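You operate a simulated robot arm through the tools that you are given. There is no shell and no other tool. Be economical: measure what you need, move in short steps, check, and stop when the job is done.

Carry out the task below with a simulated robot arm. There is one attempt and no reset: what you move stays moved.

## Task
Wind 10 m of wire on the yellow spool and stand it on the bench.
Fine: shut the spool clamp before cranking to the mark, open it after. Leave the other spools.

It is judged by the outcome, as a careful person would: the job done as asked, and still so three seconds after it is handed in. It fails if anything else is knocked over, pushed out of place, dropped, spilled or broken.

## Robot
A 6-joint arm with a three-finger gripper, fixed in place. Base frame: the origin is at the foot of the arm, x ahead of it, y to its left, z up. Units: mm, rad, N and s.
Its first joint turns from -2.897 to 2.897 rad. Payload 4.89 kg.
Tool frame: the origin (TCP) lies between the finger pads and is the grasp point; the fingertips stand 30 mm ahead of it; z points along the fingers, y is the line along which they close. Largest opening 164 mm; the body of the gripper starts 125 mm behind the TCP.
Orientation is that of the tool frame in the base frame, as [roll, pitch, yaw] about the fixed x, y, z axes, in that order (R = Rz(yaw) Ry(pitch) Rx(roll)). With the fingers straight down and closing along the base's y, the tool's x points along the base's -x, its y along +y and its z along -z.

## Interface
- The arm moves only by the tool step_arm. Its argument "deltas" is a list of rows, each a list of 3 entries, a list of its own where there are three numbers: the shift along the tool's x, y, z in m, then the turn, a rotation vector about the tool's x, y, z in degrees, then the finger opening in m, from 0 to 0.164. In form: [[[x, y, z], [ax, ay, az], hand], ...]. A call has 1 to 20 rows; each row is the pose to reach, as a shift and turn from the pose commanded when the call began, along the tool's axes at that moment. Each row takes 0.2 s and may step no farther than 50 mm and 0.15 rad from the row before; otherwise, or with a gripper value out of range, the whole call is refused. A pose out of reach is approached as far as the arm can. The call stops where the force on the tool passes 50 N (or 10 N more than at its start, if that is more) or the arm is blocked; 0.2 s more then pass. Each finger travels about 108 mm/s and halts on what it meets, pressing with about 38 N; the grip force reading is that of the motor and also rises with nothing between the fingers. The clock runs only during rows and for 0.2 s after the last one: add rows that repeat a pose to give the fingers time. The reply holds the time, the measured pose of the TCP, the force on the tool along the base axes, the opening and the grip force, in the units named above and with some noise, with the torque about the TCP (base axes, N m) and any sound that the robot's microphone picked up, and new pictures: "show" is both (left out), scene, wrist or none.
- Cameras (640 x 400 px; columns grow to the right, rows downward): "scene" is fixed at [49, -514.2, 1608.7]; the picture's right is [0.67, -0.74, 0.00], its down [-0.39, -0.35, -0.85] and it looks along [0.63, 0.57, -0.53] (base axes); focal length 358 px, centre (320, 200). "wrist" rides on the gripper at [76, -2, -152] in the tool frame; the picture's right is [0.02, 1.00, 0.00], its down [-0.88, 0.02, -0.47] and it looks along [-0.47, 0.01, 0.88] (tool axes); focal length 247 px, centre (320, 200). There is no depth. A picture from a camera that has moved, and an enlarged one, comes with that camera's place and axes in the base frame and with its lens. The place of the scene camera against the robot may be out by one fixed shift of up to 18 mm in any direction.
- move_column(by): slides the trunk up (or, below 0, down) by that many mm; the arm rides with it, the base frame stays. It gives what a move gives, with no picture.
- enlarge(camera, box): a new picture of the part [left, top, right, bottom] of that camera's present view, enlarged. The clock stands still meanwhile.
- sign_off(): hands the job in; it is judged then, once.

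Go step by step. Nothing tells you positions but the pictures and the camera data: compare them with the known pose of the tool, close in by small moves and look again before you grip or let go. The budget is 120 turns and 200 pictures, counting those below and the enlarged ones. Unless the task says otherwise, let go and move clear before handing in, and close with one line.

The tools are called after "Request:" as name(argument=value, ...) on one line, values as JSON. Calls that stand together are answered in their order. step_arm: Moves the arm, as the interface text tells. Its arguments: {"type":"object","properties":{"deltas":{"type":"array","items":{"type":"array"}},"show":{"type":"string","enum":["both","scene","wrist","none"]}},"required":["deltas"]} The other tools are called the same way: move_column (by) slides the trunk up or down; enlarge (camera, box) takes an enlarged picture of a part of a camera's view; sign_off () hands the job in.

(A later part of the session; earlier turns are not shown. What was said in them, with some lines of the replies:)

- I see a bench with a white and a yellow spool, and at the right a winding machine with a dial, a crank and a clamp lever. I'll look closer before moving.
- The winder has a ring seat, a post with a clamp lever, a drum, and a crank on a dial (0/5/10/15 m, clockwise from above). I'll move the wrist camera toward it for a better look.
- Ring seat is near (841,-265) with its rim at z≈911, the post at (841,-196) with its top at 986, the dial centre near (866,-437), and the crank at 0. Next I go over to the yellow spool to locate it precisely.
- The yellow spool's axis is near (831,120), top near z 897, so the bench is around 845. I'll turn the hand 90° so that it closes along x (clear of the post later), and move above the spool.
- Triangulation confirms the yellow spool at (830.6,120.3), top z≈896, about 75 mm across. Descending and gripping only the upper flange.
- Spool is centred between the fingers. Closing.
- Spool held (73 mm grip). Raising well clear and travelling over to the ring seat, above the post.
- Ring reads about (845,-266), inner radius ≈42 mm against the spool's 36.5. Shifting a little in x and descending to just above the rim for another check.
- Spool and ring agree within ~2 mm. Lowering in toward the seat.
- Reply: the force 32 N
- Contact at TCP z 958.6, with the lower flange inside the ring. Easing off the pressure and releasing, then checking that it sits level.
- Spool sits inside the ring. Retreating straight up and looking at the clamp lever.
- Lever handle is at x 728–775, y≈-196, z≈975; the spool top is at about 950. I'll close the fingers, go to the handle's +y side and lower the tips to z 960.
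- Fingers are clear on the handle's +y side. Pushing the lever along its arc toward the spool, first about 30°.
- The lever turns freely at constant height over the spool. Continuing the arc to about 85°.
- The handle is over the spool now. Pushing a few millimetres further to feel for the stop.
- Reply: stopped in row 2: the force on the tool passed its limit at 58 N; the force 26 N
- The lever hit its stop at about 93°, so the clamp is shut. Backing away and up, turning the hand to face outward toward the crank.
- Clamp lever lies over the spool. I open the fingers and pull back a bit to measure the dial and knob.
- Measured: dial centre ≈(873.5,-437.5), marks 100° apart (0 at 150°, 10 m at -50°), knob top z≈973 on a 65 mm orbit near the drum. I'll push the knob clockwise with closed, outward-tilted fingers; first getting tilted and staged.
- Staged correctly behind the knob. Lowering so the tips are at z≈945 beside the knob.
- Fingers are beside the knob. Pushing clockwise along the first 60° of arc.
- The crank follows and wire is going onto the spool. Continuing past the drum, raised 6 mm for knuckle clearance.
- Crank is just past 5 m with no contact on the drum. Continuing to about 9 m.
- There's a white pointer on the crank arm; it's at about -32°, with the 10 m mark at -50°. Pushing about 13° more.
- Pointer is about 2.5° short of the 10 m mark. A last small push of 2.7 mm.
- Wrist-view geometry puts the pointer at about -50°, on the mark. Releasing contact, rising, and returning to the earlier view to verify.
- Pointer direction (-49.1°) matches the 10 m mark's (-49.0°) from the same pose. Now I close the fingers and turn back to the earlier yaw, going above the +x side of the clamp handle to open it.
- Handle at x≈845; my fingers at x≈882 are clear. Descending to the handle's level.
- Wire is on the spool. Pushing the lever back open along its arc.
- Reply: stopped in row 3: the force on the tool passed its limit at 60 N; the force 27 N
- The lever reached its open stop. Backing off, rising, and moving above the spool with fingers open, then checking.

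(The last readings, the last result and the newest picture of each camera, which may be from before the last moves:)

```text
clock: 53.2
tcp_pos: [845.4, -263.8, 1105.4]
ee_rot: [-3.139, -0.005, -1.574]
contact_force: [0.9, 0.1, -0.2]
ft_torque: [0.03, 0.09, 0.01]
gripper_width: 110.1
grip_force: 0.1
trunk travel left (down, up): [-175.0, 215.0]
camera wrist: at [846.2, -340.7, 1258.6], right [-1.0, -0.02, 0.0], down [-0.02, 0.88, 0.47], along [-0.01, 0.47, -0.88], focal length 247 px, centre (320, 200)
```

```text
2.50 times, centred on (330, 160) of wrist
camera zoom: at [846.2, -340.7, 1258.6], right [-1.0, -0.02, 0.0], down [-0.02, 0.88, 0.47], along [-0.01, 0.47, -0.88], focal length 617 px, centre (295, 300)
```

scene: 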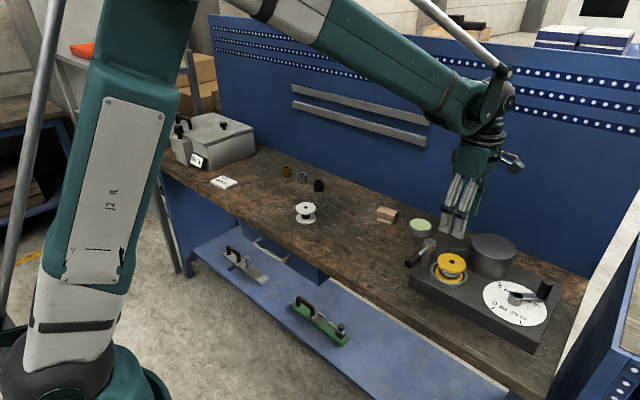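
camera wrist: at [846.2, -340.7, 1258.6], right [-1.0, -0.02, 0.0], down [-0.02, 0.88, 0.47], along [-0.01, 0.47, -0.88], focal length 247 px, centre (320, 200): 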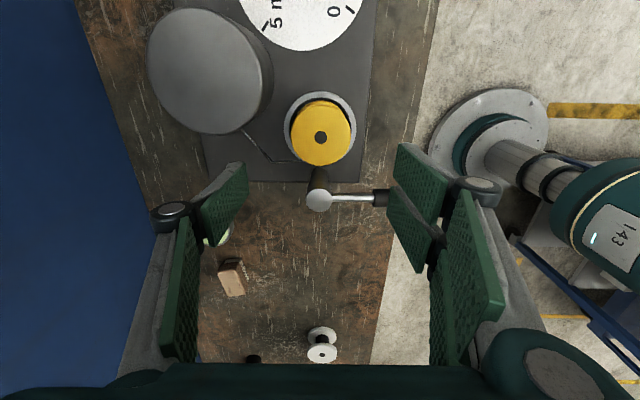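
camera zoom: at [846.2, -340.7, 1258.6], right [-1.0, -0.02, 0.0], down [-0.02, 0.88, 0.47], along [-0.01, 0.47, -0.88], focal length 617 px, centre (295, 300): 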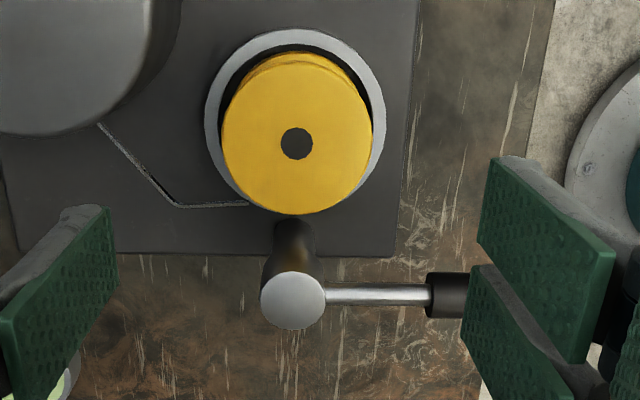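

Lever is back at its original open position and the spool sits unmoved. Descending to grip its upper flange.

Request:
step_arm(deltas=[[[0, 0.001, 0.04], [0, 0, 0], 0.11], [[0.0005, 0.001, 0.08], [0, 0, 0], 0.11], [[0.0005, 0.001, 0.12], [0, 0, 0], 0.11], [[0.0005, 0.001, 0.144], [0, 0, 0], 0.11], [[0.0005, 0.001, 0.144], [0, 0, 0], 0.09], [[0.0005, 0.001, 0.144], [0, 0, 0], 0.06], [[0.0005, 0.001, 0.144], [0, 0, 0], 0.06], [[0.0005, 0.001, 0.144], [0, 0, 0], 0.06]], show="wrist")

```text
clock: 55.0
tcp_pos: [843.1, -263.4, 962.9]
ee_rot: [-3.138, -0.005, -1.576]
contact_force: [0.6, 0.5, 0.6]
ft_torque: [0.0, 0.03, -0.03]
gripper_width: 73.8
grip_force: 38.0
trunk travel left (down, up): [-175.0, 215.0]
camera wrist: at [843.4, -339.8, 1115.9], right [-1.0, -0.02, 0.0], down [-0.02, 0.88, 0.47], along [-0.01, 0.47, -0.88], focal length 247 px, centre (320, 200)
```

wrist: 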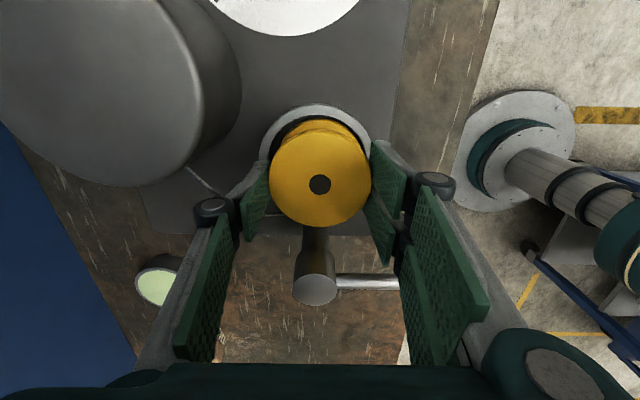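

Gripped (73.8 mm). Lifting straight up and checking that it comes free cleanly.

Request:
step_arm(deltas=[[[0, 0, -0.01], [0, 0, 0], 0.06], [[0, 0, -0.025], [0, 0, 0], 0.06], [[0, 0, -0.05], [0, 0, 0], 0.06], [[0, 0, -0.08], [0, 0, 0], 0.06], [[0, 0, -0.11], [0, 0, 0], 0.06], [[0, 0, -0.14], [0, 0, 0], 0.06]])

Request:
enlarge(camera="scene", box=[410, 190, 530, 290])

```text
clock: 56.4
tcp_pos: [845.1, -262.7, 1104.0]
ee_rot: [-3.139, -0.007, -1.574]
contact_force: [0.4, -0.8, -0.9]
ft_torque: [0.04, 0.15, 0.0]
gripper_width: 73.5
grip_force: 37.8
trunk travel left (down, up): [-175.0, 215.0]
camera wrist: at [845.7, -339.5, 1256.8], right [-1.0, -0.02, 0.0], down [-0.02, 0.88, 0.47], along [-0.01, 0.47, -0.88], focal length 247 px, centre (320, 200)
```

scene: 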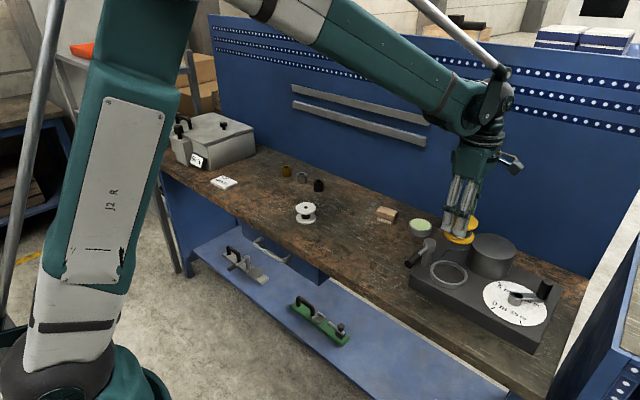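
wrist: 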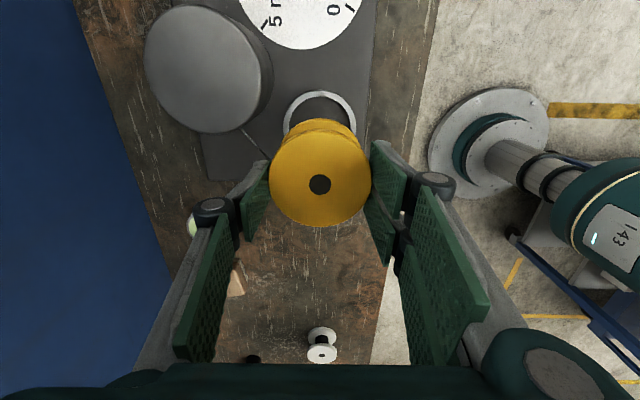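

```text
4.00 times, centred on (470, 240) of scene
camera zoom: at [49.0, -514.2, 1608.7], right [0.67, -0.74, 0.0], down [-0.39, -0.35, -0.85], along [0.63, 0.57, -0.53], focal length 1432 px, centre (-280, 40)
```

zoom: 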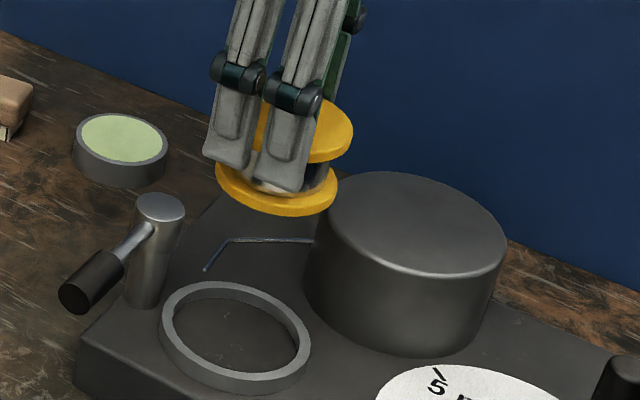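

Free and held level. Carrying it back over to its original spot on the bench and lowering to just above.

Request:
step_arm(deltas=[[[-0.03, 0.001, 0], [0, 0, 0], 0.06], [[-0.07, 0.003, 0], [0, 0, 0], 0.06], [[-0.11, 0.004, 0], [0, 0, 0], 0.06], [[-0.15, 0.006, 0], [0, 0, 0], 0.06], [[-0.19, 0.008, 0], [0, 0, 0], 0.06], [[-0.23, 0.009, 0], [0, 0, 0], 0.06], [[-0.27, 0.01, 0], [0, 0, 0], 0.06], [[-0.31, 0.012, 0], [0, 0, 0], 0.06], [[-0.35, 0.014, 0], [0, 0, 0], 0.06], [[-0.375, 0.015, 0], [0, 0, 0], 0.06], [[-0.383, 0.015, 0.02], [0, 0, 0], 0.06], [[-0.383, 0.015, 0.06], [0, 0, 0], 0.06], [[-0.383, 0.015, 0.1], [0, 0, 0], 0.06], [[-0.383, 0.015, 0.14], [0, 0, 0], 0.06], [[-0.383, 0.015, 0.17], [0, 0, 0], 0.06], [[-0.383, 0.015, 0.18], [0, 0, 0], 0.06]])

Request:
enlarge(camera="scene", box=[290, 180, 390, 260])

```text
clock: 59.8
tcp_pos: [828.8, 118.9, 921.1]
ee_rot: [-3.139, -0.007, -1.574]
contact_force: [-0.5, -0.4, -2.5]
ft_torque: [0.03, -0.04, 0.0]
gripper_width: 73.3
grip_force: 37.9
trunk travel left (down, up): [-175.0, 215.0]
camera wrist: at [829.5, 43.0, 1075.4], right [-1.0, -0.02, 0.0], down [-0.02, 0.88, 0.47], along [-0.01, 0.47, -0.88], focal length 247 px, centre (320, 200)
```

scene: 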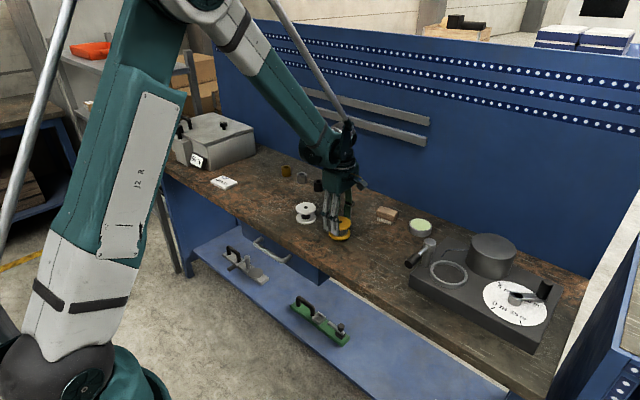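
wrist: 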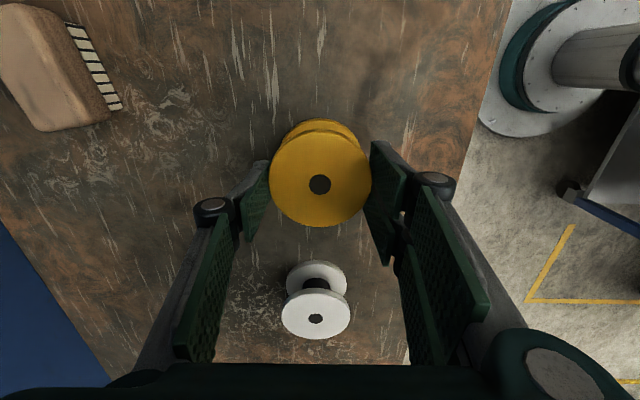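

```text
5.00 times, centred on (340, 220) of scene
camera zoom: at [49.0, -514.2, 1608.7], right [0.67, -0.74, 0.0], down [-0.39, -0.35, -0.85], along [0.63, 0.57, -0.53], focal length 1790 px, centre (220, 100)
```

zoom: 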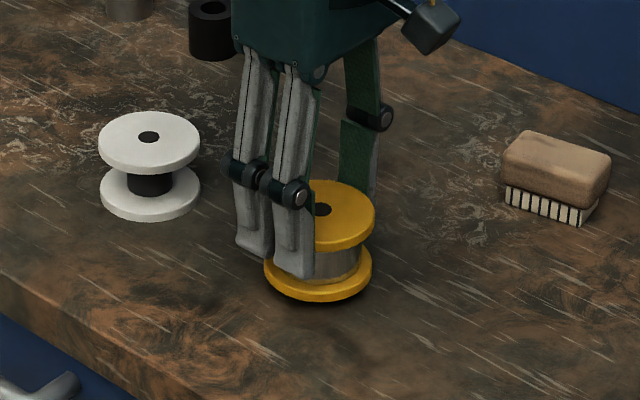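

Just above the bench; lowering slowly until contact (expected near TCP z 909).

Request:
step_arm(deltas=[[[0, 0, 0.004], [0, 0, 0], 0.06], [[0, 0, 0.008], [0, 0, 0], 0.06], [[0, 0, 0.011], [0, 0, 0], 0.06], [[0, 0, 0.013], [0, 0, 0], 0.06], [[0, 0, 0.0145], [0, 0, 0], 0.06]], show="none")

```text
clock: 61.0
tcp_pos: [827.2, 119.0, 906.9]
ee_rot: [-3.14, -0.005, -1.574]
contact_force: [4.4, 2.8, 29.3]
ft_torque: [0.01, -0.17, -0.12]
gripper_width: 73.7
grip_force: 37.9
trunk travel left (down, up): [-175.0, 215.0]
```

On the bench with 29 N. Easing off, opening, and rising clear.

Request:
step_arm(deltas=[[[0, 0, -0.0025], [0, 0, 0], 0.06], [[0, 0, -0.0025], [0, 0, 0], 0.08], [[0, 0, -0.0025], [0, 0, 0], 0.11], [[0, 0, -0.0025], [0, 0, 0], 0.12], [[0, 0, -0.03], [0, 0, 0], 0.12], [[0, 0, -0.07], [0, 0, 0], 0.12], [[0, 0, -0.11], [0, 0, 0], 0.12], [[0, 0, -0.15], [0, 0, 0], 0.12], [[0.03, 0.04, -0.19], [0, 0, 0], 0.12], [[0.03, 0.09, -0.19], [0, 0, 0], 0.12], [[0.03, 0.13, -0.19], [0, 0, 0], 0.12]])

Request:
enlarge(camera="scene", box=[280, 170, 400, 270])

Request:
enlarge(camera="scene", box=[395, 210, 575, 350])

```text
refused: row 9 steps farther than a row can; nothing moved
```

```text
4.00 times, centred on (340, 220) of scene
camera zoom: at [49.0, -514.2, 1608.7], right [0.67, -0.74, 0.0], down [-0.39, -0.35, -0.85], along [0.63, 0.57, -0.53], focal length 1432 px, centre (240, 120)
```

zoom: 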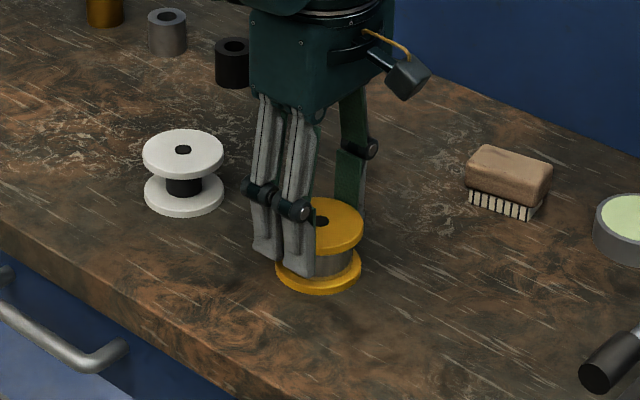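

```text
2.86 times, centred on (485, 280) of scene
camera zoom: at [49.0, -514.2, 1608.7], right [0.67, -0.74, 0.0], down [-0.39, -0.35, -0.85], along [0.63, 0.57, -0.53], focal length 1023 px, centre (-151, -29)
```

zoom: 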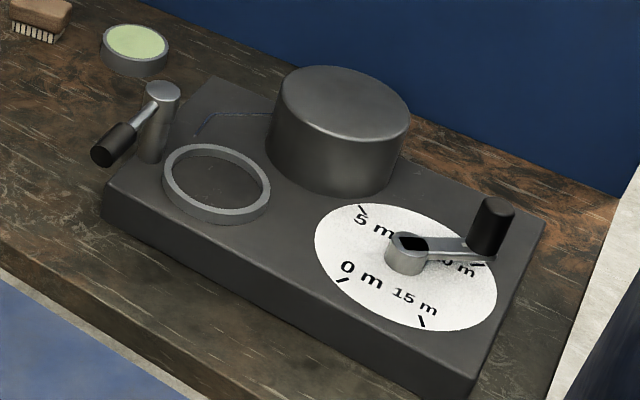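

The move was refused because one row stepped too far; the spool is standing on the bench, still held. Repeating with shorter steps.

Request:
step_arm(deltas=[[[0, 0, -0.0025], [0, 0, 0], 0.06], [[0, 0, -0.0025], [0, 0, 0], 0.08], [[0, 0, -0.0025], [0, 0, 0], 0.11], [[0, 0, -0.0025], [0, 0, 0], 0.12], [[0, 0, -0.03], [0, 0, 0], 0.12], [[0, 0, -0.07], [0, 0, 0], 0.12], [[0, 0, -0.11], [0, 0, 0], 0.12], [[0, 0, -0.15], [0, 0, 0], 0.12], [[0, 0, -0.19], [0, 0, 0], 0.12], [[0, 0.04, -0.19], [0, 0, 0], 0.12], [[0, 0.08, -0.19], [0, 0, 0], 0.12], [[0, 0.12, -0.19], [0, 0, 0], 0.12]])

Request:
enlarge(camera="scene", box=[280, 170, 400, 270])

```text
clock: 63.6
tcp_pos: [706.3, 119.8, 1094.6]
ee_rot: [3.141, -0.003, -1.576]
contact_force: [1.8, 0.6, -1.7]
ft_torque: [-0.02, 0.24, 0.0]
gripper_width: 120.1
grip_force: 0.2
trunk travel left (down, up): [-175.0, 215.0]
camera wrist: at [708.4, 43.6, 1248.1], right [-1.0, -0.02, 0.0], down [-0.02, 0.88, 0.47], along [-0.01, 0.47, -0.88], focal length 247 px, centre (320, 200)
```

scene: 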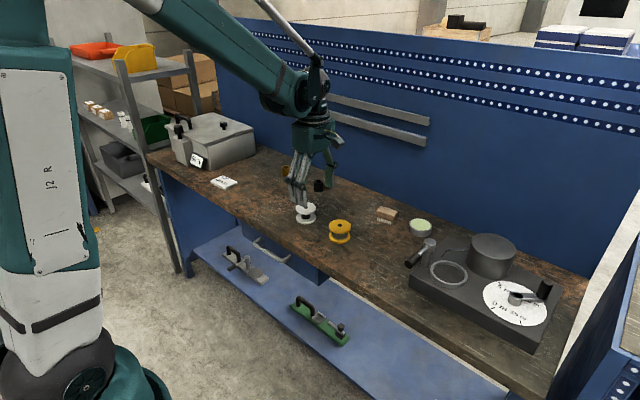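
wrist: 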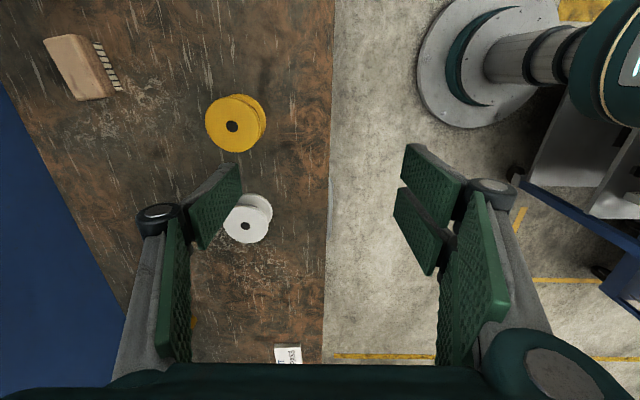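

```text
4.00 times, centred on (340, 220) of scene
camera zoom: at [49.0, -514.2, 1608.7], right [0.67, -0.74, 0.0], down [-0.39, -0.35, -0.85], along [0.63, 0.57, -0.53], focal length 1432 px, centre (240, 120)
```

zoom: 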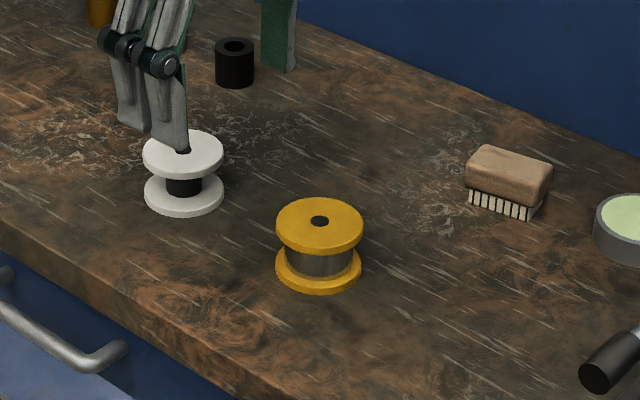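

The yellow spool stands upright on the bench with wire on it. The clamp is open, the crank is at the 10 m mark, the other items are where they were, and the arm is clear. Handing in.

Request:
sign_off()

```text
The job is handed in.
```

The yellow spool is wound to the 10 m mark, as near as I could read the dial, and stands upright on the bench; the clamp was shut for cranking and is open again, and the other spools were not touched.
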